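You operate a simulated robot arm through the tools that you are given. There is no shell and no other tool.

The job below is to be done with a simulated robot arm. You get a single attempt, and the scene is never put back.

JOB
Trim the lower foil's pull to 1.0 N on the web meter.
Fine: dial the meter to the lower foil, wind the hand wheel for a reading, trim the lower brake knob, wind again to prove it. Nothing near the plate while the wheel turns. The machine is locked off and tried: leave the lock on.
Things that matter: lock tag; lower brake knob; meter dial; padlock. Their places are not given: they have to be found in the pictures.

The check looks at the end state, three seconds after you hand in, the way a careful person would. Anything else that was tipped, shoved, dropped, spilled or broken makes it a failure.

ROBOT AND FRAMES
A 7-joint arm with a fingered hand, fixed in place. Base frame: the origin is on the floor under the middle of its stand, x ahead of it, y to its left, z up. Lengths are in mm, angles in rad, forces in N, time in s.
It reaches about 1333 mm from its shoulder. Its first joint turns from -1.204 to 3.002 rad. Payload 5 kg.
The TCP is the grasp point between the finger pads, 32 mm short of the fingertips. In the tool frame z runs along the fingers and y along their closing line. The gripper opens to 160 mm; its body begins 89 mm behind the TCP. The gripper is a hand of 3 fingers: y runs from the thumb to the fingers, the wrist lies at [0, 0, -252] in the tool frame, and closing takes about 1.5 s.
Orientation is that of the tool frame in the base frame, as a unit quaternion [w, x, y, z]. With the fingers straight down and closing along the base's y, the tool's x points along the base's -x, its y along +y and its z along -z.

CONTROLS
- The arm moves only by the tool drive_tool. Its argument "motion" is a list of rows, each a list of 7 numbers: the turn, a rotation vector about the tool's x, y, z in rad, then the shift along the tool's x, y, z in mm, then the gripper command, from -1 (fully open) to 1 (shut), values between in proportion. In form: [[wx, wy, wz, tx, ty, tz, gripper], ...]. A call has 1 to 20 rows; each row is the pose to reach, as a shift and turn from the pose commanded when the call began, along the tool's axes at that moment. A row lasts 0.2 s, in which the tool goes at most 50 mm and 0.15 rad; a call with a longer step from one row to the next is refused whole, and so is a gripper value outside its range. Where a pose cannot be reached the arm comes as near as it can. A force on the tool above 40 N (or 10 N above the force at the start of the call, whichever is more), or a blocked arm, ends the call early, and 0.2 s more pass. Each finger travels about 108 mm/s and halts on what it meets, pressing with about 25 N; the grip force reading is that of the motor and also rises with nothing between the fingers. The clock runs only during rows and for 0.2 s after the last one: add rows that repeat a pose to give the fingers time. The reply holds the time, the measured pose of the TCP, the force on the tool along the base axes, the opening and the grip force, in the units named above and with some noise, with the torque about the TCP (base axes, N m) and any sound that the robot's microphone picked up.
- Cameras (640 x 400 px; columns grow to the right, rows downward): "scene" is fixed at [41.8, -641.8, 1723.3]; the picture's right is [0.48, -0.88, 0.00], its down [-0.56, -0.30, -0.77] and it looks along [0.68, 0.37, -0.63] (base axes); focal length 214 px, centre (320, 200). "wrist" rides on the gripper at [65, -4, -116] in the tool frame; the picture's right is [0.06, 1.00, 0.00], its down [-0.87, 0.05, -0.49] and it looks along [-0.49, 0.03, 0.87] (tool axes); focal length 261 px, centre (320, 200).
- grab_frame(camera): a new picture of that camera. No time passes.
- slide_trunk(by): slides the trunk up (or, below 0, down) by that many mm; the arm rides with it, the base frame stays. It gives what a move gives, with no picture.
- grasp_type(shape): the hand has 3 fingers and takes this shape, open, in about a second: jaw (thumb against the fingers, like two jaws); tri (thumb and two fingers); tip (a fingertip pinch); poke (one finger out to press); point (the index stretched); flat (the hand flat); cup (the hand cupped); fist (a fist). The gripper value then closes the fingers along that shape, each until it touches; the sizes above hold for jaw. It gives what a move gives, with no picture.
- locate(camera, pixels): for up to 12 pixels [column, row] of the newest picture of that camera ("zoom" is the newest enlarged one), the place [x, y, z] in the base frame of the surface seen there, good to about 2 mm, but the place of the scene camera against the robot may be out by one fixed shift of up to 25 mm in any direction. No time passes.
- zoom(camera, box): a new picture of the part [left, top, right, bottom] of that camera's present view, enlarged. No time passes.
- job_done(): hands the job in; it is judged then, once.

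Leave the gripper open and the arm clear of the work at the hand-in unless told otherwise.

The tools are called after "Emit:" as name(argument=value, ...) on one line, values as JSON. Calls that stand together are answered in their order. drive_tool: Moves the arm, as the interface text tells. Its arguments: {"type":"object","properties":{"motion":{"type":"array","items":{"type":"array","items":{"type":"number"}}}},"required":["motion"]} The other tools are called the same way: slide_trunk (by) moves the trunk up or down; grasp_type (shape) gives the hand a shape; grab_frame (camera) takes a picture; locate (camera, pixels) gives the place of the surface under pixels of a picture; zoom (camera, box) takes an enlarged picture of a part of a camera's view; job_done () hands the job in.

At the start:

```text
t: 0.0
position: [581.1, -86.1, 1579.0]
tcp_rot: [0.0, 0.0, 1.0, -0.001]
ft_force: [0.2, 0.5, -1.1]
moment: [0.02, -0.02, 0.02]
finger_gap: 159.8
finger_force: 0.1
shape: jaw
trunk travel left (down, up): [-775.0, 165.0]
```

scene: 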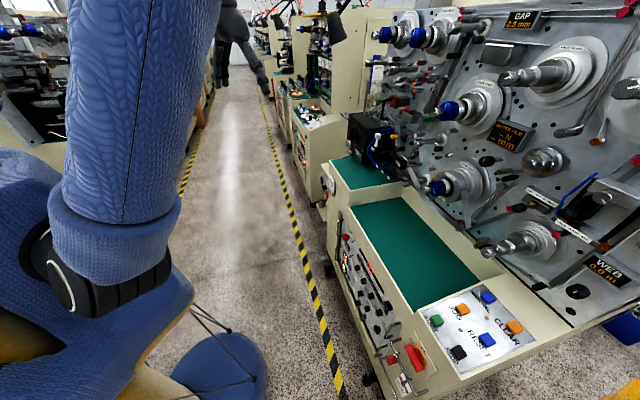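
wrist: 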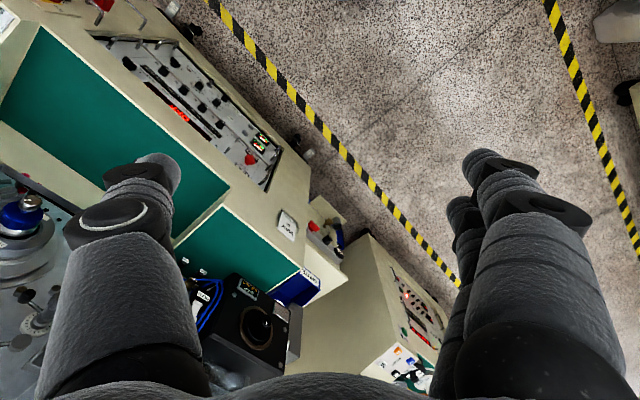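

I see a winding machine with a vertical plate on the right side of the scene picture, a green bench, a button panel, and displays (GAP, a meter showing "N", WEB). I'll zoom in on parts of the scene to find the dial, brake knobs, lock and tag.

Emit:
zoom(camera="scene", box=[440, 0, 640, 125])

Emit:
zoom(camera="scene", box=[440, 110, 640, 235])

Emit:
zoom(camera="scene", box=[440, 200, 640, 325])

Emit:
zoom(camera="scene", box=[320, 200, 520, 325])

Emit:
zoom(camera="scene", box=[320, 275, 520, 400])

Emit:
zoom(camera="scene", box=[320, 80, 520, 205])

```text
3.20 times, centred on (540, 62) of scene
```

zoom: 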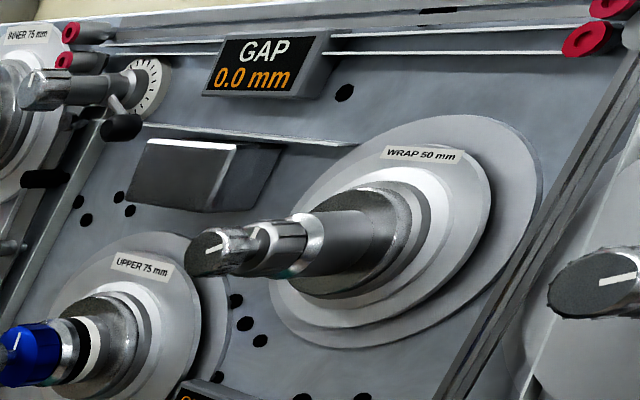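

```text
3.20 times, centred on (540, 172) of scene
```

zoom: 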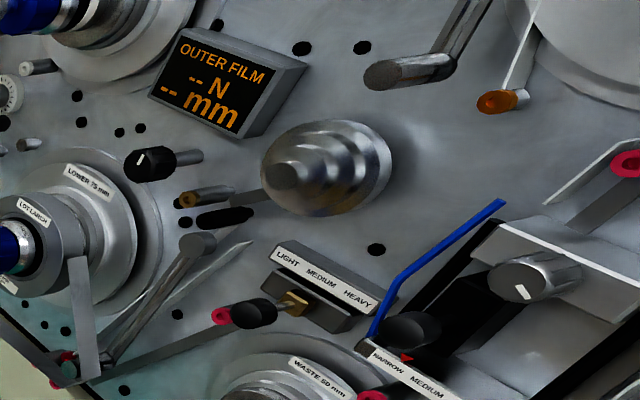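

```text
3.20 times, centred on (540, 262) of scene
```

zoom: 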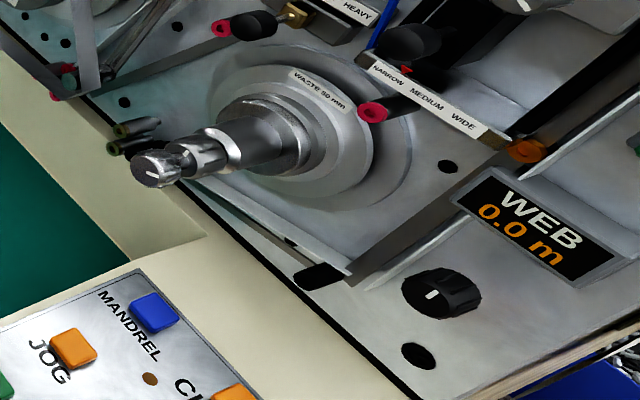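

```text
3.20 times, centred on (420, 262) of scene
```

zoom: 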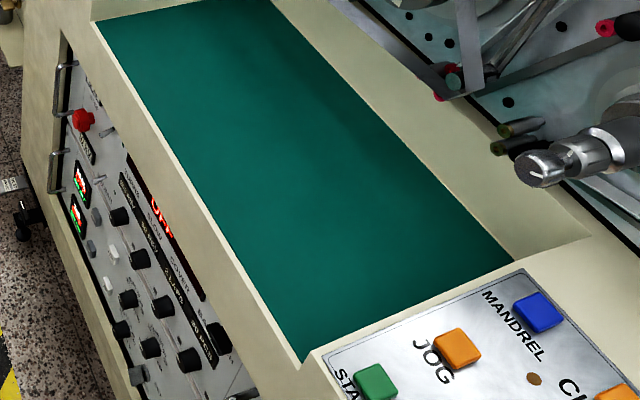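

```text
3.20 times, centred on (420, 338) of scene
```

zoom: 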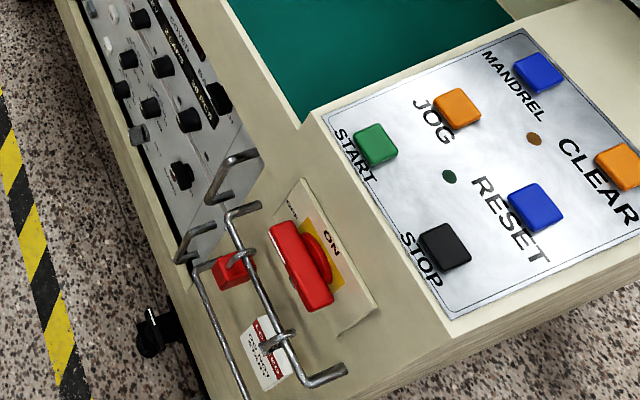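

```text
3.20 times, centred on (420, 142) of scene
```

zoom: 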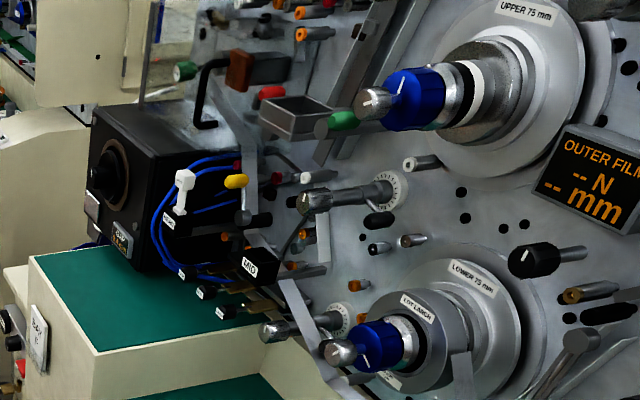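

I see the "OUTER FILM -- N -- mm" meter at about (511,135), a lower spool "LOWER 75 mm" near (455,190), graduated-disc knobs near (425,180) and (437,138), and an isolator with red handle, red padlock and tag near (395-415,355-385). I'll get places of those points.

Emit:
locate(camera="scene", pixels=[[511, 135], [487, 161], [575, 291], [404, 183], [427, 180], [417, 142], [444, 138], [427, 190], [455, 175], [540, 159], [602, 268], [445, 108]])

Emit:
locate(camera="scene", pixels=[[414, 355], [393, 359], [402, 384], [560, 185], [490, 250], [530, 18], [453, 28], [548, 270], [620, 310], [500, 325], [420, 250], [392, 240]])

Emit:
zoom(camera="scene", box=[380, 120, 480, 215])

Emit:
zoom(camera="scene", box=[370, 320, 450, 400])

Emit:
zoom(camera="scene", box=[330, 200, 410, 340])

```text
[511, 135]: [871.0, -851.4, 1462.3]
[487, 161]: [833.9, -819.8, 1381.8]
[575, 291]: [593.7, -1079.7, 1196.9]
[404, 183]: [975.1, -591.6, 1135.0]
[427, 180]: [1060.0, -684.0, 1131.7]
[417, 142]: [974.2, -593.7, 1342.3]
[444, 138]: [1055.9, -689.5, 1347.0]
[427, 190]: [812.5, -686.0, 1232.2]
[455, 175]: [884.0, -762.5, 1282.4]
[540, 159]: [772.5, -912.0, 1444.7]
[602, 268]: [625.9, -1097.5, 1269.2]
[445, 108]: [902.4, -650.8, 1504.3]
```

```text
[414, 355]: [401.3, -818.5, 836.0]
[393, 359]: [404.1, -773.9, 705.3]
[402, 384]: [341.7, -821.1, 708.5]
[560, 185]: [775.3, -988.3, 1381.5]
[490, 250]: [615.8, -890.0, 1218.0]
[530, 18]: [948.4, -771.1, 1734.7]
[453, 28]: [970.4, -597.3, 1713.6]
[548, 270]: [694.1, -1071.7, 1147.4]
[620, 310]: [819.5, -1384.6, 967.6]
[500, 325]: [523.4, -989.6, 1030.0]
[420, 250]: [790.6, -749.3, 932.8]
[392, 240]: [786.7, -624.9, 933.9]
```

```text
4.21 times, centred on (430, 168) of scene
```

zoom: 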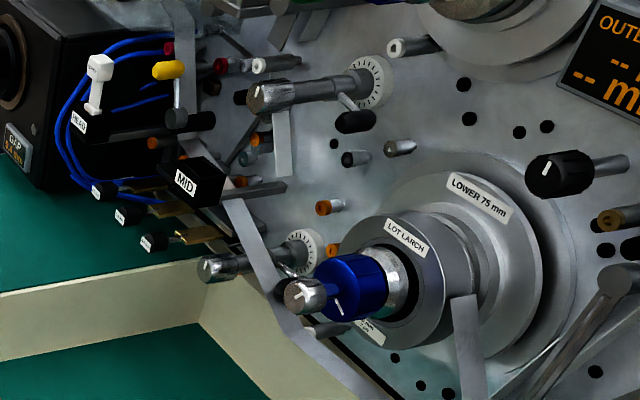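

```text
5.00 times, centred on (410, 360) of scene
```

zoom: 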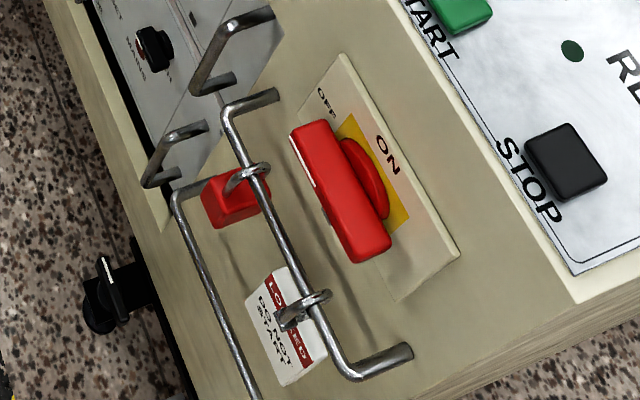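

```text
2.86 times, centred on (370, 270) of scene
```

zoom: 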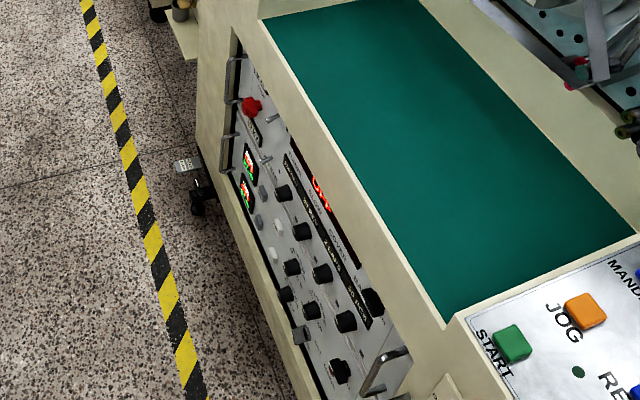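

The plate faces the robot along roughly (-0.68, 0.73, 0). I still need to find the hand wheel. I'll zoom on the black box at (365,130), the right edge and the far pieces.

Emit:
zoom(camera="scene", box=[335, 90, 425, 170])

Emit:
zoom(camera="scene", box=[560, 40, 640, 120])

Emit:
zoom(camera="scene", box=[350, 0, 460, 90])

Emit:
zoom(camera="scene", box=[460, 120, 560, 200])

Emit:
zoom(camera="wrist", box=[0, 150, 320, 400])

Emit:
zoom(camera="wrist", box=[60, 0, 380, 250])

```text
5.00 times, centred on (380, 130) of scene
```

zoom: 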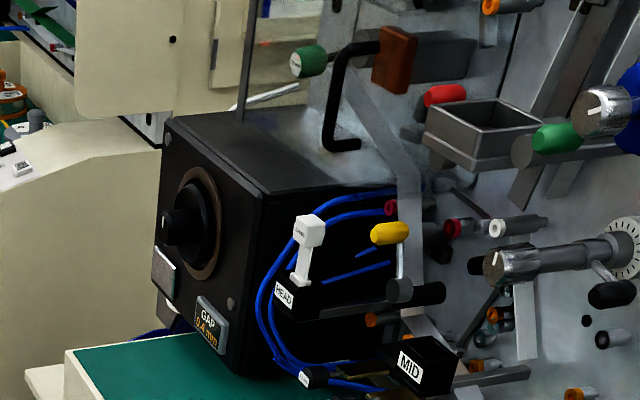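

```text
5.00 times, centred on (600, 80) of scene
```

zoom: 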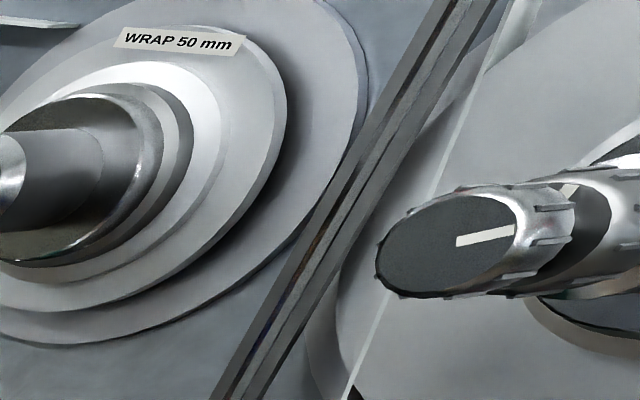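

```text
4.44 times, centred on (405, 45) of scene
```

zoom: 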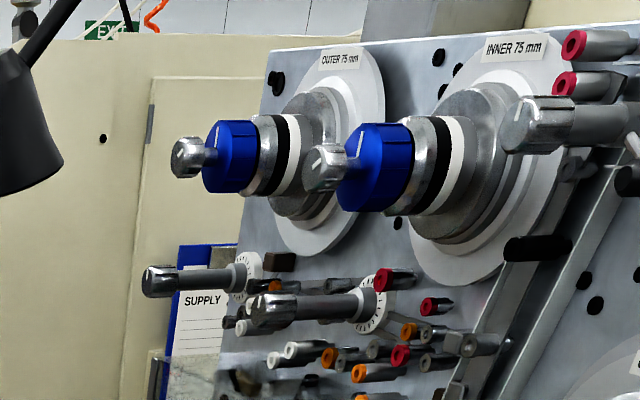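

```text
5.00 times, centred on (510, 160) of scene
```

zoom: 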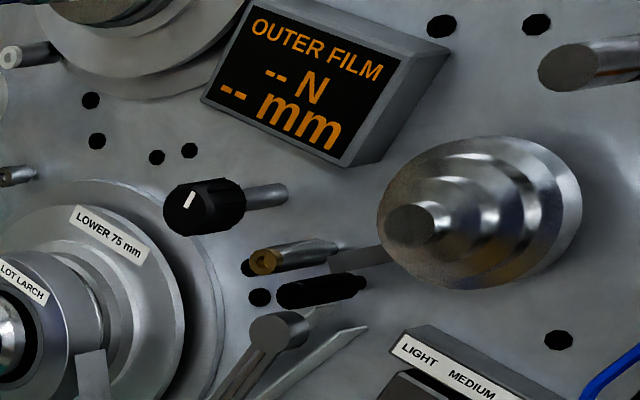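

```text
1.60 times, centred on (160, 275) of wrist
```

zoom: 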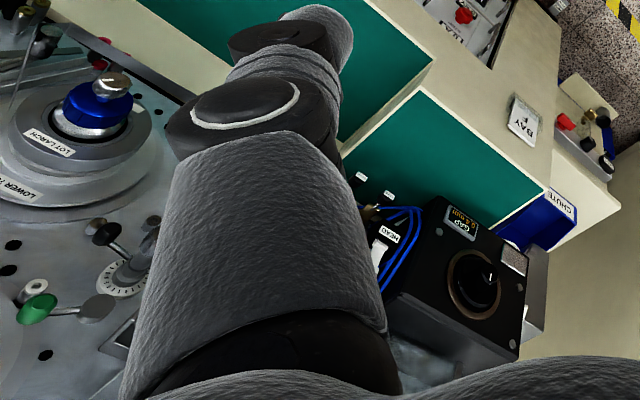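

```text
1.60 times, centred on (220, 125) of wrist
```

zoom: 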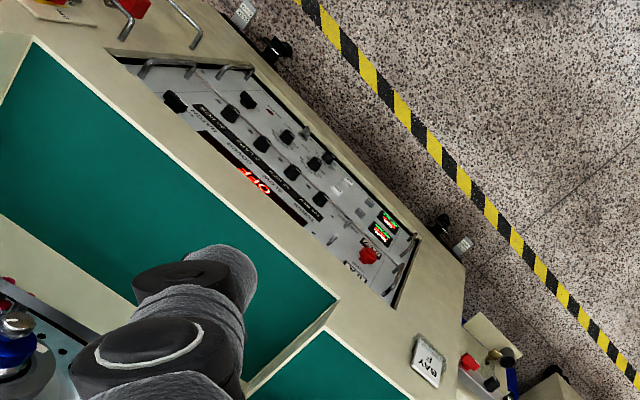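

The meter dial seems to be the black pointer knob at (487,160) next to the meter; the lower brake knob seems to be the knurled one on the lower graduated disc at (404,183). The hand wheel is not clear yet. I'll turn the hand in free space so the wrist camera faces the plate with the picture upright (tool z to the plate, tool x up), beginning with a part of the turn.

Emit:
drive_tool(motion=[[0.096, 0.042, -0.096, 0, 0, 0, -1], [0.192, 0.084, -0.192, 0, 0, 0, -1], [0.288, 0.126, -0.288, 0, 0, 0, -1], [0.384, 0.168, -0.384, 0, 0, 0, -1], [0.48, 0.21, -0.48, 0, 0, 0, -1], [0.576, 0.252, -0.576, 0, 0, 0, -1], [0.672, 0.294, -0.672, 0, 0, 0, -1], [0.768, 0.336, -0.768, 0, 0, 0, -1]])

Emit:
grab_frame(camera="scene")

```text
t: 2.0
position: [589.2, -116.6, 1550.2]
tcp_rot: [-0.142, -0.369, 0.863, -0.314]
ft_force: [0.1, 0.0, 0.6]
moment: [0.0, 0.0, -0.06]
finger_gap: 159.8
finger_force: 0.1
shape: jaw
out of reach, approached as far as the arm can: row 5, 6, 7, 8
trunk travel left (down, up): [-775.0, 165.0]
stopped in row 8: the arm was blocked; the commanded pose is now the measured one
```

```text
taken
```

scene: 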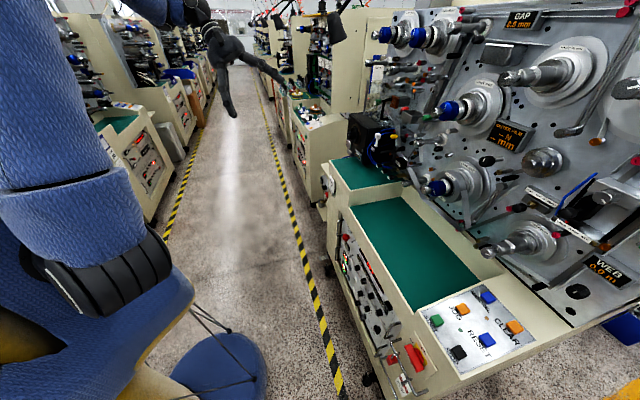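

The turn got blocked short of the goal (a joint limit, probably). I'll look from the wrist camera now.

Emit:
grab_frame(camera="wrist")

```text
taken
```

wrist: 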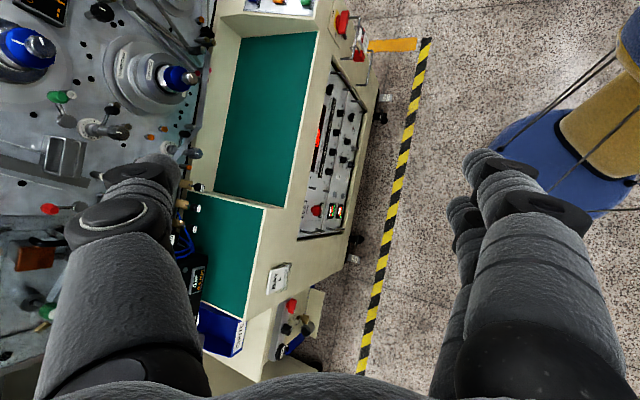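

The hand is yawed but only partly pitched. I'll undo this turn and use the natural way instead: fingers pitched forward to the plate with tool x down (rolling later if the wrist allows).

Emit:
drive_tool(motion=[[-0.082, -0.037, 0.097, 0, 0, 0, -1], [-0.164, -0.074, 0.194, 0, 0, 0, -1], [-0.247, -0.112, 0.29, 0, 0, 0, -1], [-0.329, -0.149, 0.387, 0, 0, 0, -1], [-0.411, -0.186, 0.484, 0, 0, 0, -1], [-0.494, -0.223, 0.58, 0, 0, 0, -1], [-0.576, -0.261, 0.677, 0, 0, 0, -1], [-0.658, -0.298, 0.774, 0, 0, 0, -1]])

```text
t: 3.8
position: [589.9, -117.6, 1548.4]
tcp_rot: [0.002, 0.001, 1.0, 0.0]
ft_force: [-0.8, -0.5, 0.4]
moment: [0.02, 0.01, -0.01]
finger_gap: 160.0
finger_force: 0.1
shape: jaw
trunk travel left (down, up): [-775.0, 165.0]
```

Now I'll pitch the fingers toward the plate while shifting a little forward (free space, plate more than 400 mm off).

Emit:
drive_tool(motion=[[0.049, -0.113, 0.049, -5, -8, 0, -1], [0.098, -0.226, 0.098, -10, -16, 0, -1], [0.148, -0.34, 0.148, -15, -24, 0, -1], [0.197, -0.453, 0.197, -20, -32, 0, -1], [0.246, -0.566, 0.246, -25, -40, 0, -1], [0.295, -0.679, 0.295, -30, -48, 0, -1], [0.345, -0.793, 0.345, -35, -56, 0, -1], [0.394, -0.906, 0.394, -40, -64, 0, -1], [0.443, -1.019, 0.443, -45, -72, 0, -1], [0.492, -1.132, 0.492, -50, -80, 0, -1], [0.541, -1.246, 0.541, -55, -88, 0, -1], [0.591, -1.359, 0.591, -60, -96, 0, -1], [0.64, -1.472, 0.64, -60, -100, 0, -1]])

Emit:
grab_frame(camera="wrist")

Emit:
grab_frame(camera="scene")

```text
t: 6.6
position: [649.4, -213.3, 1550.3]
tcp_rot: [0.65, 0.281, 0.647, -0.284]
ft_force: [0.3, 0.4, 1.3]
moment: [-0.01, -0.02, -0.02]
finger_gap: 159.9
finger_force: 0.0
shape: jaw
trunk travel left (down, up): [-775.0, 165.0]
```

```text
taken
```

wrist: 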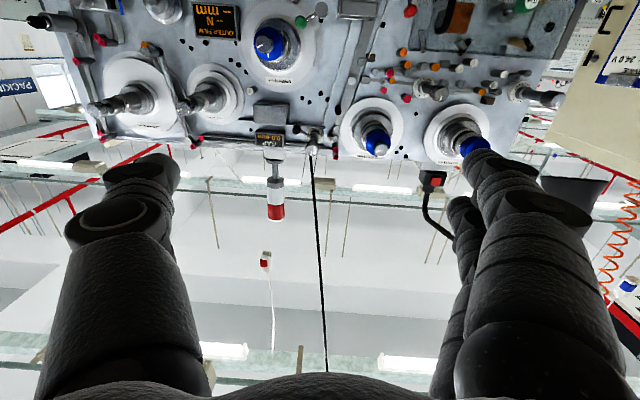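

```text
taken
```

scene: 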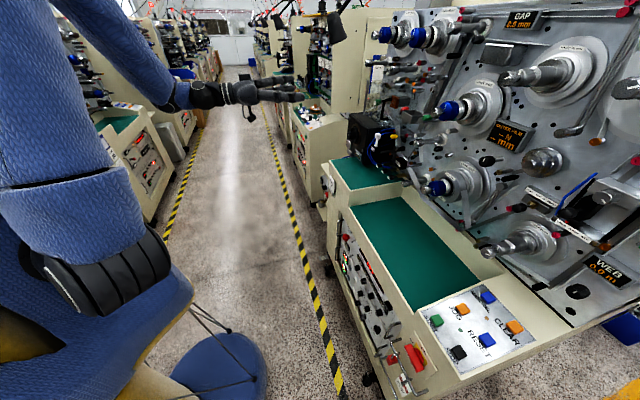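

The natural pose is reached: the picture is upside down and looks up along the plate. I'll roll about the finger axis to bring the camera on top; I'll watch for the wrist's limit.

Emit:
drive_tool(motion=[[0, 0, 0.14, 0, 0, 0, -1], [0, 0, 0.28, 0, 0, 0, -1], [0, 0, 0.42, 0, 0, 0, -1], [0, 0, 0.56, 0, 0, 0, -1], [0, 0, 0.7, 0, 0, 0, -1], [0, 0, 0.84, 0, 0, 0, -1], [0, 0, 0.98, 0, 0, 0, -1], [0, 0, 1.12, 0, 0, 0, -1], [0, 0, 1.26, 0, 0, 0, -1], [0, 0, 1.4, 0, 0, 0, -1], [0, 0, 1.54, 0, 0, 0, -1], [0, 0, 1.68, 0, 0, 0, -1], [0, 0, 1.82, 0, 0, 0, -1], [0, 0, 1.96, 0, 0, 0, -1], [0, 0, 2.1, 0, 0, 0, -1], [0, 0, 2.24, 0, 0, 0, -1], [0, 0, 2.38, 0, 0, 0, -1], [0, 0, 2.52, 0, 0, 0, -1], [0, 0, 2.66, 0, 0, 0, -1], [0, 0, 2.8, 0, 0, 0, -1]])

Emit:
grab_frame(camera="wrist")

```text
t: 11.0
position: [700.3, -401.9, 1653.1]
tcp_rot: [0.37, 0.621, -0.161, 0.672]
ft_force: [1.0, 0.1, -0.6]
moment: [-0.07, -0.06, -0.03]
finger_gap: 160.0
finger_force: 0.1
shape: jaw
out of reach, approached as far as the arm can: row 3, 4, 5, 6, 7, 8, 9, 10, 11, 12, 13, 14, 15, 16, 17, 18, 19, 20
trunk travel left (down, up): [-775.0, 165.0]
stopped in row 20: the arm was blocked; the commanded pose is now the measured one
```

```text
taken
```

wrist: 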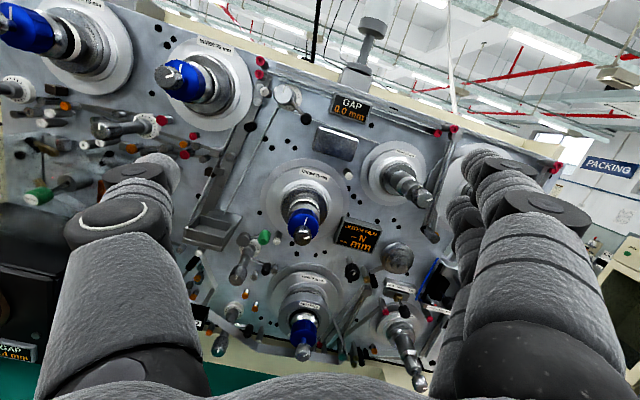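

The arm drifted to another nearby pose but now the camera sits on top with an upright overview of the plate: GAP display at (349,107), meter at (357,237), dial at (352,272), lower spool at (303,330). I'll zoom into it.

Emit:
zoom(camera="wrist", box=[180, 200, 340, 370])

Emit:
zoom(camera="wrist", box=[300, 180, 480, 390])

Emit:
zoom(camera="wrist", box=[240, 70, 480, 230])

Emit:
zoom(camera="wrist", box=[0, 0, 240, 230])

Emit:
zoom(camera="wrist", box=[430, 90, 560, 180])

Emit:
locate(camera="wrist", pixels=[[352, 272], [357, 237], [303, 352], [222, 345], [231, 312], [236, 275], [396, 258], [420, 385], [403, 180], [285, 95], [349, 107], [300, 235]])

Emit:
grab_frame(camera="scene")

```text
2.35 times, centred on (260, 285) of wrist
```

zoom: 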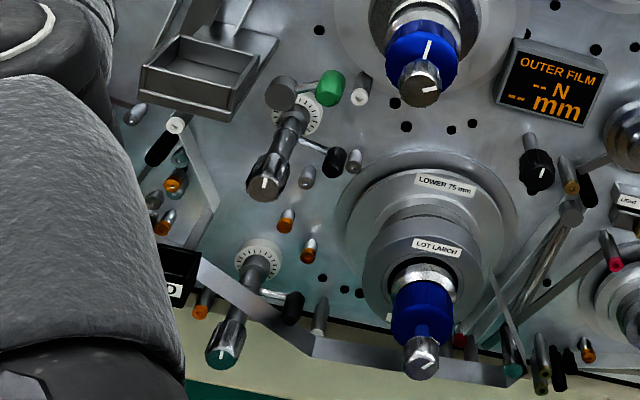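

```text
1.90 times, centred on (390, 285) of wrist
```

zoom: 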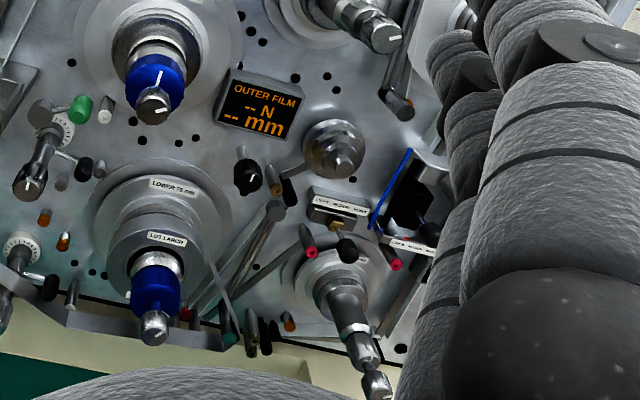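

```text
2.50 times, centred on (360, 150) of wrist
```

zoom: 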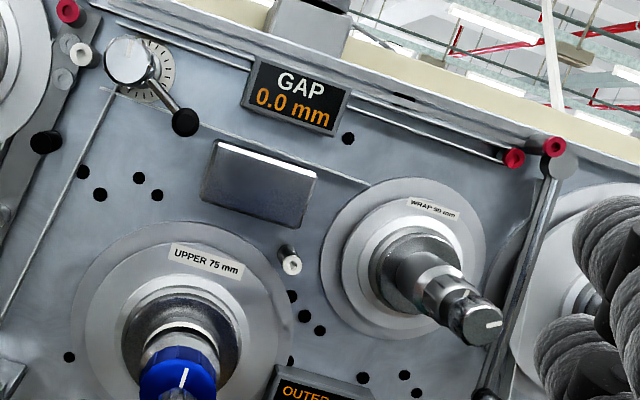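

```text
1.74 times, centred on (120, 115) of wrist
```

zoom: 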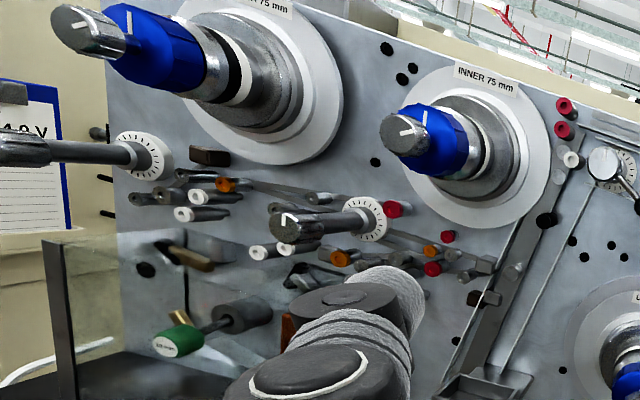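

```text
4.44 times, centred on (495, 135) of wrist
```

zoom: 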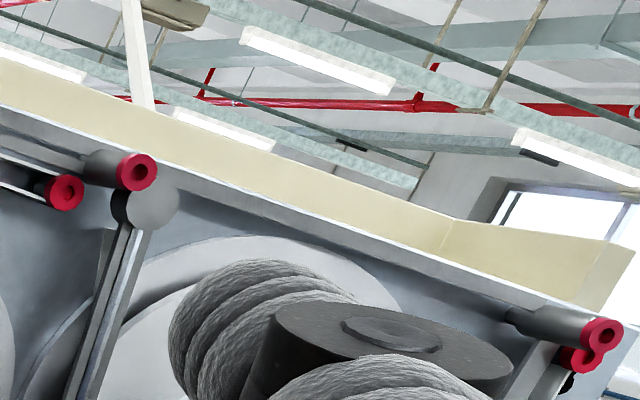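

```text
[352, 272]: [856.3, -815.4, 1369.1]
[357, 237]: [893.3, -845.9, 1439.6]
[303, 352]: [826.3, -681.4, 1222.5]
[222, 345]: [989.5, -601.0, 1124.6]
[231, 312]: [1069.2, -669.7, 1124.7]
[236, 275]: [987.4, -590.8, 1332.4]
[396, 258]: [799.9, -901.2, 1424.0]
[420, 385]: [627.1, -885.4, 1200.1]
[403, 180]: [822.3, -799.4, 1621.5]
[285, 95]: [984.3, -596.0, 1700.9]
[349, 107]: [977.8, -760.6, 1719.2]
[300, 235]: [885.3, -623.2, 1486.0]
```

```text
taken
```

scene: 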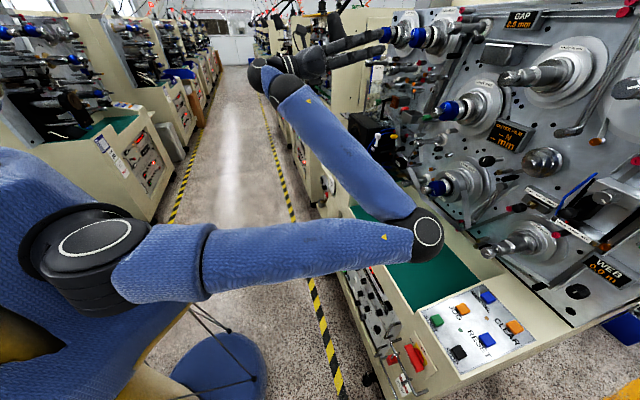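

I see four graduated-disc knobs (brakes), the lower one's tip at (222,345) ≈ (989,-601,1125). The elbow swung out over the bench, so I must be careful. Next I check the big serrated knob at the right edge of the scene picture and where the elbow is.

Emit:
locate(camera="scene", pixels=[[618, 90], [636, 85], [428, 240], [428, 218], [575, 40], [545, 75], [508, 77], [618, 60], [390, 235], [365, 185], [412, 35], [420, 260]])

Emit:
zoom(camera="scene", box=[570, 0, 640, 60])

Emit:
zoom(camera="scene", box=[580, 120, 640, 200])

Emit:
zoom(camera="scene", box=[560, 240, 640, 350])

Emit:
zoom(camera="scene", box=[380, 190, 540, 310])

```text
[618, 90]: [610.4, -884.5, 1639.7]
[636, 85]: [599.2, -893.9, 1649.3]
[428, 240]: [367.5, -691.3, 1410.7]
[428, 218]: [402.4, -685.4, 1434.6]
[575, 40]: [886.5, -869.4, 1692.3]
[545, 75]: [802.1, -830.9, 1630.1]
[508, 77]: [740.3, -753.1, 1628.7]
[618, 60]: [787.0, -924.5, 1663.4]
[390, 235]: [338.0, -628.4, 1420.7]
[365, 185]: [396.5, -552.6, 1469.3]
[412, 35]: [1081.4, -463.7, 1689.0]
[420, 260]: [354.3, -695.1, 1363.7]
```

```text
6.67 times, centred on (605, 30) of scene
```

zoom: 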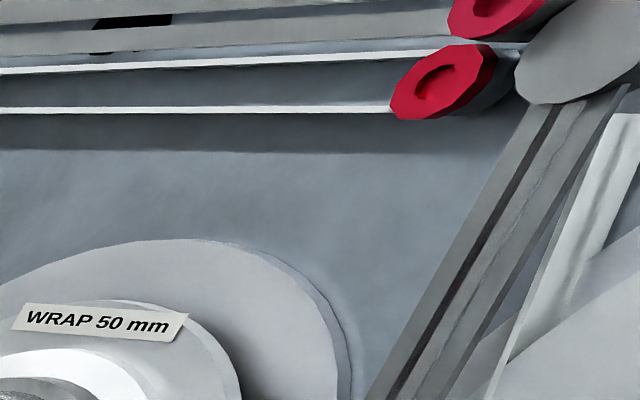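

```text
5.00 times, centred on (610, 160) of scene
```

zoom: 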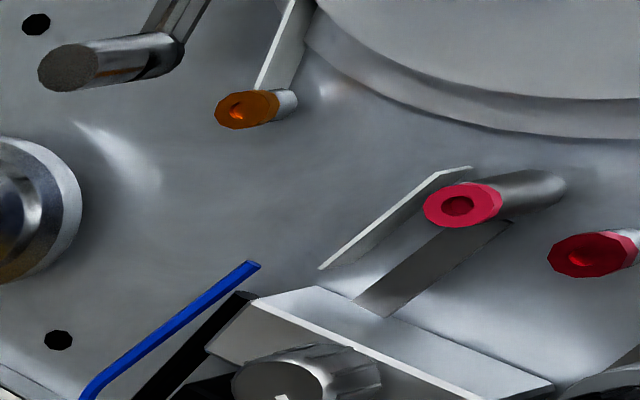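

```text
3.64 times, centred on (600, 295) of scene
```

zoom: 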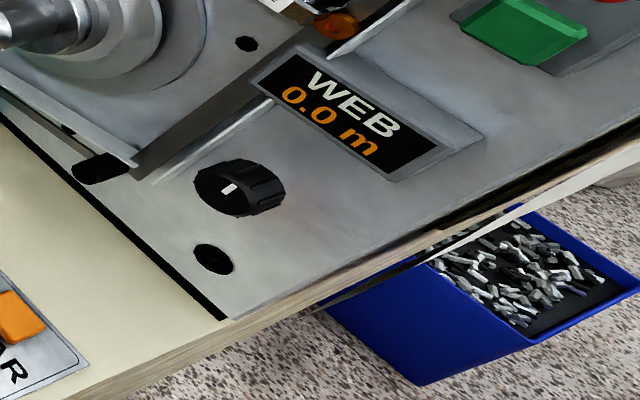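

```text
3.33 times, centred on (460, 250) of scene
```

zoom: 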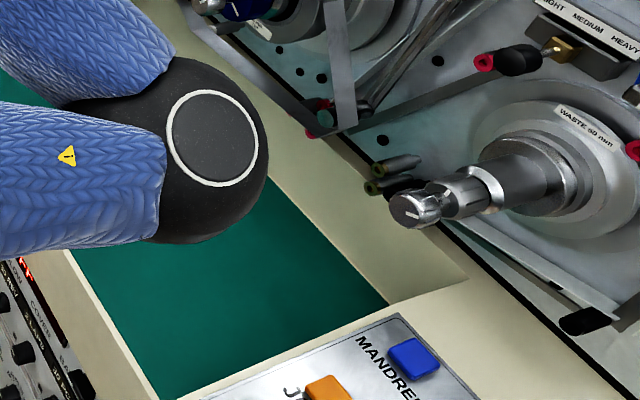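

The elbow is about 300 mm clear of everything. The serrated knob on the right at about (625,-885,1635) may be the hand wheel. I'll shift the hand sideways (picture right) about 200 mm to see the right part of the plate.

Emit:
drive_tool(motion=[[0, 0, 0, 0, 25, -10, -1], [0, 0, 0, 0, 50, -20, -1], [0, 0, 0, 0, 75, -30, -1], [0, 0, 0, 0, 100, -40, -1], [0, 0, 0, 0, 125, -50, -1], [0, 0, 0, 0, 150, -60, -1], [0, 0, 0, 0, 175, -70, -1], [0, 0, 0, 0, 200, -80, -1]])

Emit:
grab_frame(camera="wrist")

Emit:
grab_frame(camera="scene")

```text
t: 12.8
position: [585.7, -468.9, 1671.2]
tcp_rot: [0.368, 0.621, -0.158, 0.674]
ft_force: [-0.8, 0.2, -0.6]
moment: [0.03, 0.02, -0.01]
finger_gap: 160.1
finger_force: 0.0
shape: jaw
out of reach, approached as far as the arm can: row 2, 3, 4, 5, 6, 7, 8
trunk travel left (down, up): [-775.0, 165.0]
```

```text
taken
```

wrist: 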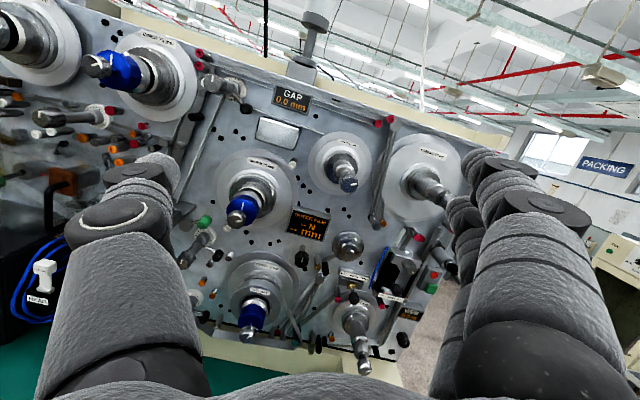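

```text
taken
```

scene: 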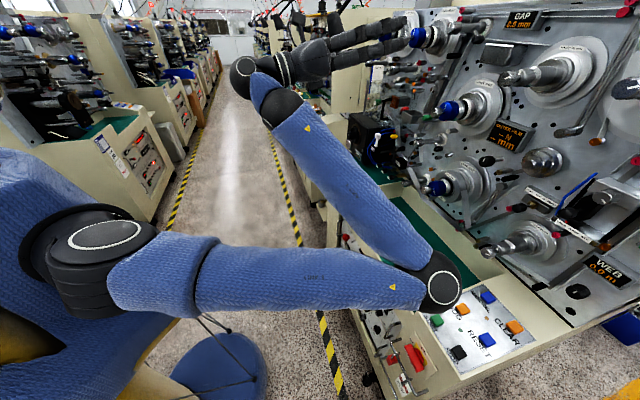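

Now the right side is visible: another spool at (430,180), a boxed unit at (390,270), green button (433,283), WEB display (410,313). I'll zoom for labels and the hand wheel.

Emit:
zoom(camera="wrist", box=[300, 90, 480, 240])

Emit:
zoom(camera="wrist", box=[320, 210, 480, 360])

Emit:
zoom(camera="wrist", box=[180, 190, 340, 350])

Emit:
zoom(camera="wrist", box=[560, 200, 640, 300])

Emit:
locate(camera="wrist", pixels=[[346, 182], [447, 198], [401, 340], [410, 313], [301, 257], [364, 362], [250, 335], [433, 283], [240, 215], [430, 155], [200, 330], [212, 330]])

```text
2.67 times, centred on (390, 165) of wrist
```

zoom: 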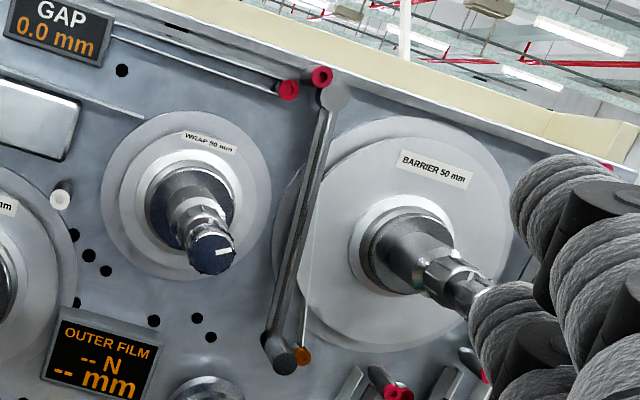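

```text
2.67 times, centred on (400, 285) of wrist
```

zoom: 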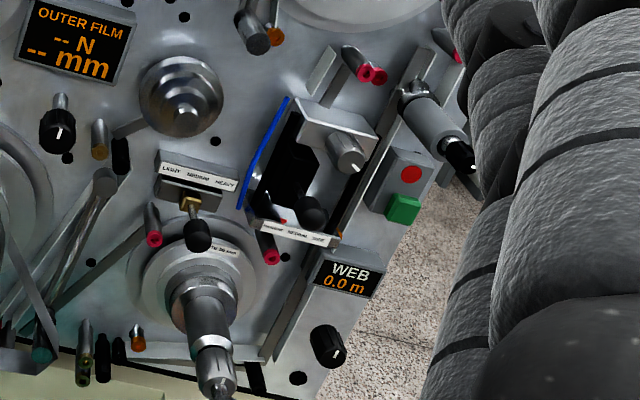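

```text
2.50 times, centred on (260, 270) of wrist
```

zoom: 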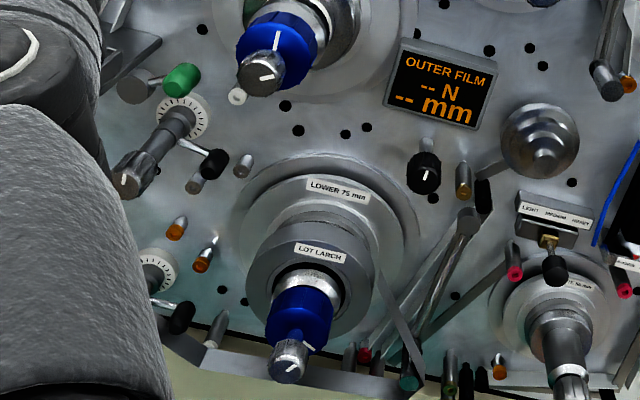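

```text
4.00 times, centred on (600, 250) of wrist
```

zoom: 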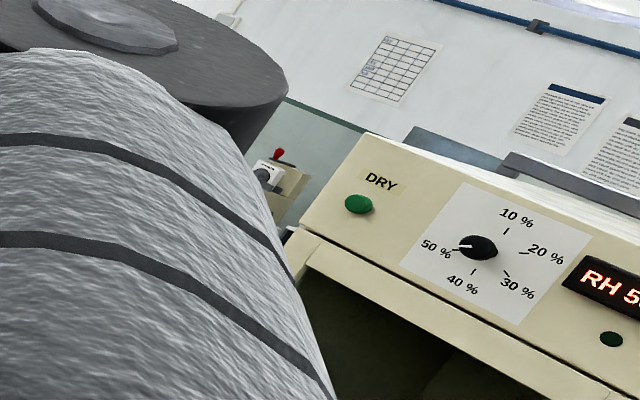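

```text
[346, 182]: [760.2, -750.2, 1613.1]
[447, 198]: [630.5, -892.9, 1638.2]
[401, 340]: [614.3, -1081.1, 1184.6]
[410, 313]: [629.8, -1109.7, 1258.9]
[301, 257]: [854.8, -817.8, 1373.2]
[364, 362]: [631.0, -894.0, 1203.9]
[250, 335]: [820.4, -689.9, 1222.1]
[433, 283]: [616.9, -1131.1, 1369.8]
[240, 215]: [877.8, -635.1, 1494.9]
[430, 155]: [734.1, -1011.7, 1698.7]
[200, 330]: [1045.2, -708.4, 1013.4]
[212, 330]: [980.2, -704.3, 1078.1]
```

No obvious rimmed hand wheel so far; the black box on the left (scene (365,130)) carries a round hub that may be a hand wheel. I'll locate and zoom that.

Emit:
zoom(camera="scene", box=[345, 100, 395, 175])

Emit:
locate(camera="scene", pixels=[[370, 135], [372, 150], [378, 128], [382, 165], [395, 135], [385, 195]])

Emit:
zoom(camera="wrist", box=[0, 0, 200, 180])

Emit:
zoom(camera="wrist", box=[0, 140, 120, 400])

Emit:
zoom(camera="scene", box=[270, 90, 370, 220])

```text
5.33 times, centred on (370, 138) of scene
```

zoom: 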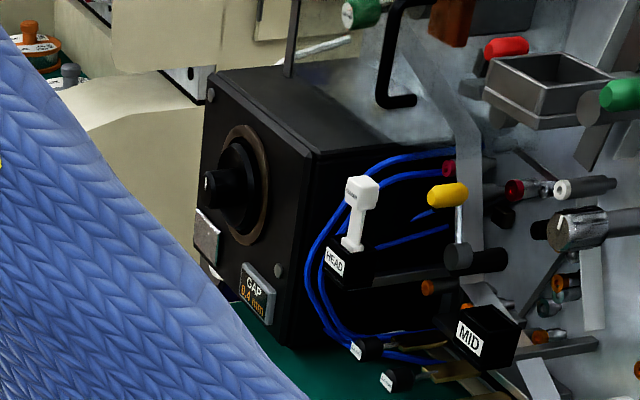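

```text
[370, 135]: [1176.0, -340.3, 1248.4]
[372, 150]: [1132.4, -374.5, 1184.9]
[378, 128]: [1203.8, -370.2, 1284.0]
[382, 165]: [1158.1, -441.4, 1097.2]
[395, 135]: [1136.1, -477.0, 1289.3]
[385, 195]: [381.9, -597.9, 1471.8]
```

```text
2.22 times, centred on (100, 90) of wrist
```

zoom: 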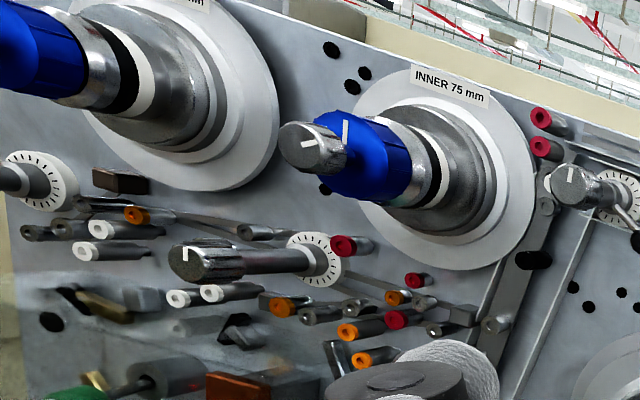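

```text
1.54 times, centred on (60, 270) of wrist
```

zoom: 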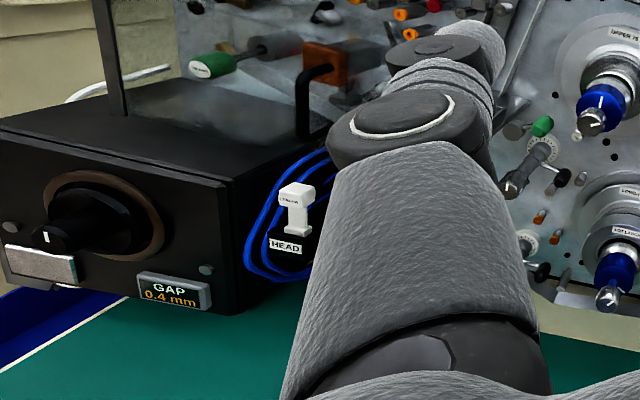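

```text
3.08 times, centred on (320, 155) of scene
```

zoom: 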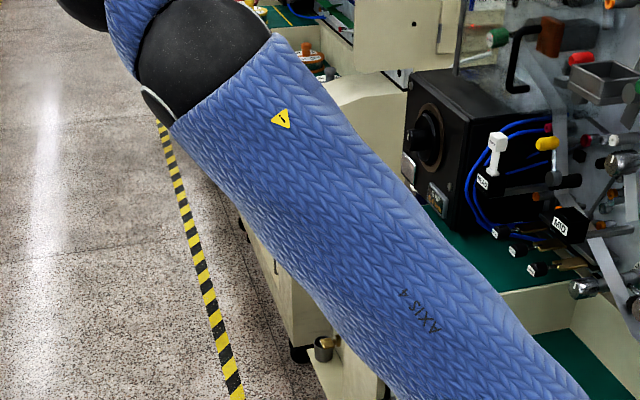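

The black box front shows a black disc with an off-centre handle with a white mark: very likely the hand wheel of the winding head, near (1170,-350,1240). I'll find my shoulder and look at the geometry before moving.

Emit:
locate(camera="scene", pixels=[[95, 235], [60, 260], [120, 280], [250, 280], [440, 290], [310, 170], [240, 70], [275, 100], [310, 60], [390, 45]])

Emit:
locate(camera="wrist", pixels=[[20, 285], [10, 300], [5, 320], [35, 320], [40, 270], [90, 250], [60, 190], [8, 285]])

```text
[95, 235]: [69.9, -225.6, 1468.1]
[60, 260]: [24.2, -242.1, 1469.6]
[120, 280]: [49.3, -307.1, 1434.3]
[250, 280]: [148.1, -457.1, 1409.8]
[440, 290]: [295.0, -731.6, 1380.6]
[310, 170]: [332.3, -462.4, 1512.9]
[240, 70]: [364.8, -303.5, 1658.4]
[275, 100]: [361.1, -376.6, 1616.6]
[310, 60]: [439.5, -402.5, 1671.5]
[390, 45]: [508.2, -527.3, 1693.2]
```

```text
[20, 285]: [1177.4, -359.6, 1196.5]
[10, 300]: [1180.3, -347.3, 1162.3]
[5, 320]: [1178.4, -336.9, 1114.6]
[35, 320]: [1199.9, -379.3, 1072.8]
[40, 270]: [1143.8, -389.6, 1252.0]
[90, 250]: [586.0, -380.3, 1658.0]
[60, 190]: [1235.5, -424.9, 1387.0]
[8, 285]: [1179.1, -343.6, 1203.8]
```

Shoulder is near (65,-235,1400); the work is at 1125–1370 mm height, so lowering the trunk by 200 helps the reach. Below the arm only floor and the bench front lie, well under. I'll lower the trunk by 200 mm.

Emit:
slide_trunk(by=-200)

Emit:
grab_frame(camera="scene")

Emit:
grab_frame(camera="wrist")

```text
t: 15.0
position: [586.6, -468.9, 1470.5]
tcp_rot: [0.367, 0.621, -0.158, 0.674]
ft_force: [-0.3, 0.6, -0.5]
moment: [0.03, -0.03, 0.05]
finger_gap: 160.0
finger_force: 0.0
shape: jaw
trunk travel left (down, up): [-575.0, 365.0]
```

```text
taken
```

scene: 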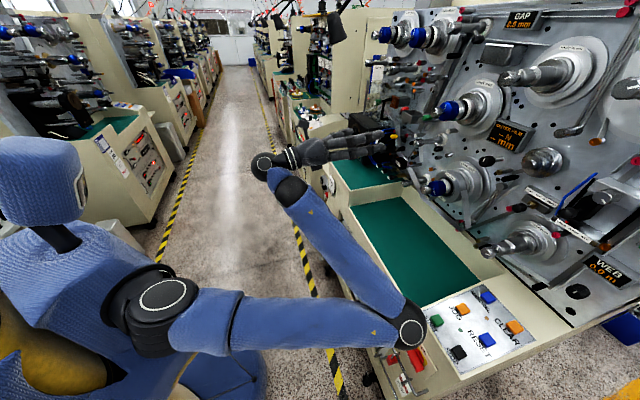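

```text
taken
```

wrist: 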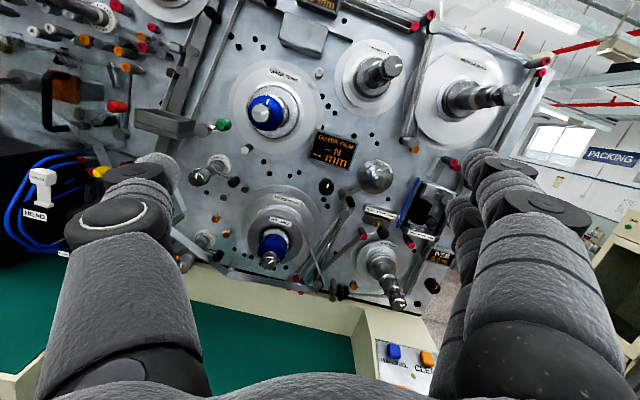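

I'll straighten the hand (fingers exactly along (0.707,-0.707,0), camera on top) and move to about (800,-330,1300), still ~280 mm in front of the nearest knobs, to look closely at the lower brake and the hand wheel.

Emit:
drive_tool(motion=[[-0.001, -0.022, 0.031, -14, -35, 3.5, -1], [-0.002, -0.045, 0.061, -28, -71, 7, -1], [-0.002, -0.067, 0.092, -42, -106, 10.5, -1], [-0.003, -0.09, 0.123, -56, -142, 14, -1], [-0.004, -0.112, 0.154, -70, -177, 17.5, -1], [-0.005, -0.135, 0.185, -84, -213, 21, -1], [-0.005, -0.158, 0.215, -98, -248, 25, -1], [-0.006, -0.18, 0.246, -112, -284, 28, -1]])

Emit:
grab_frame(camera="wrist")

Emit:
grab_frame(camera="scene")

```text
t: 16.8
position: [796.9, -391.3, 1278.6]
tcp_rot: [0.273, 0.654, -0.265, 0.654]
ft_force: [2.0, -0.1, -0.9]
moment: [-0.07, -0.03, -0.13]
finger_gap: 159.7
finger_force: 0.1
shape: jaw
out of reach, approached as far as the arm can: row 1, 2, 3, 4, 5, 6, 7, 8
trunk travel left (down, up): [-575.0, 365.0]
```

```text
taken
```

wrist: 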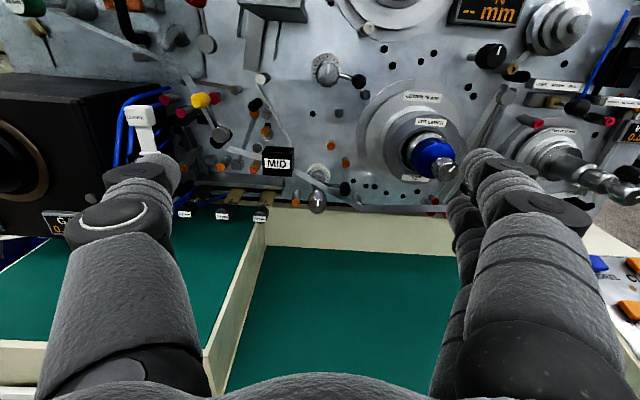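

```text
taken
```

scene: 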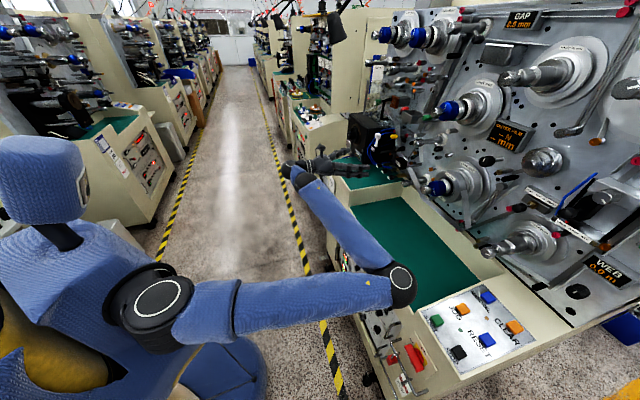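

Clear view now. The lower brake knob is at about (317,200) below the "MID" box's right, the dial at (490,55), the black box wheel at (20,165). I'll zoom and locate those.

Emit:
zoom(camera="wrist", box=[250, 130, 390, 220])

Emit:
zoom(camera="wrist", box=[430, 0, 640, 130])

Emit:
zoom(camera="wrist", box=[0, 60, 200, 240])

Emit:
locate(camera="wrist", pixels=[[317, 202], [317, 172], [278, 163], [492, 54], [445, 168], [322, 72], [361, 80], [345, 188], [20, 170], [30, 150], [10, 190], [262, 215]])

```text
4.44 times, centred on (320, 175) of wrist
```

zoom: 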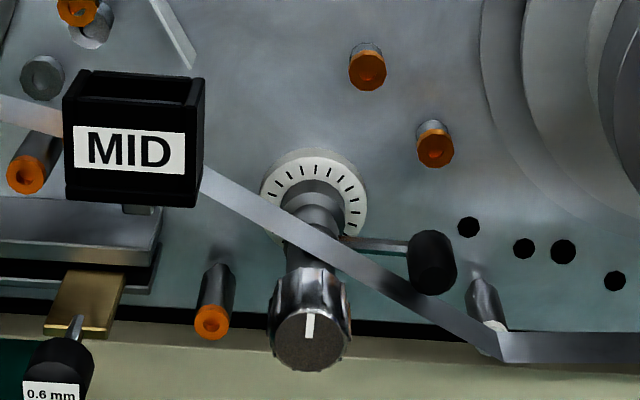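

```text
3.05 times, centred on (535, 65) of wrist
```

zoom: 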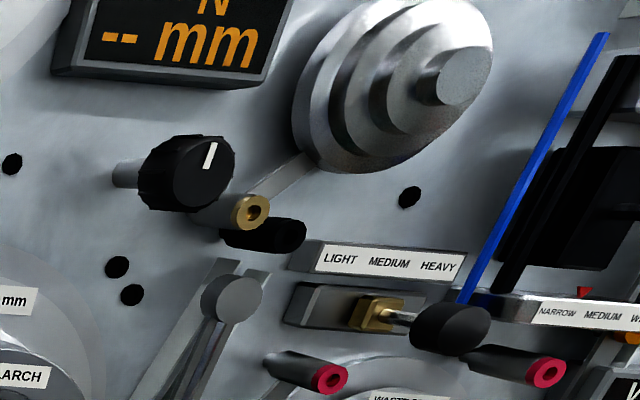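

```text
2.22 times, centred on (100, 150) of wrist
```

zoom: 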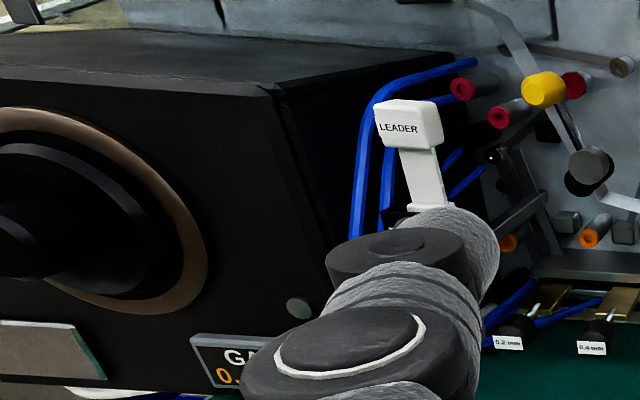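

```text
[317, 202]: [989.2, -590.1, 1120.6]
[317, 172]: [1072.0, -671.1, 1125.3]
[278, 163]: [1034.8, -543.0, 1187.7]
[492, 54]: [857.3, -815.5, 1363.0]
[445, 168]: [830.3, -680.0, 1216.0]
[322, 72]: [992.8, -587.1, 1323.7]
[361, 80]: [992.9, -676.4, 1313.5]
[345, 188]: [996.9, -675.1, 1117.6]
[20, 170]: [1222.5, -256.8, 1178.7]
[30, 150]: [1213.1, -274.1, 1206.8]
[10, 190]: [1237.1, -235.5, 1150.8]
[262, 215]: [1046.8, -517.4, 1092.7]
```

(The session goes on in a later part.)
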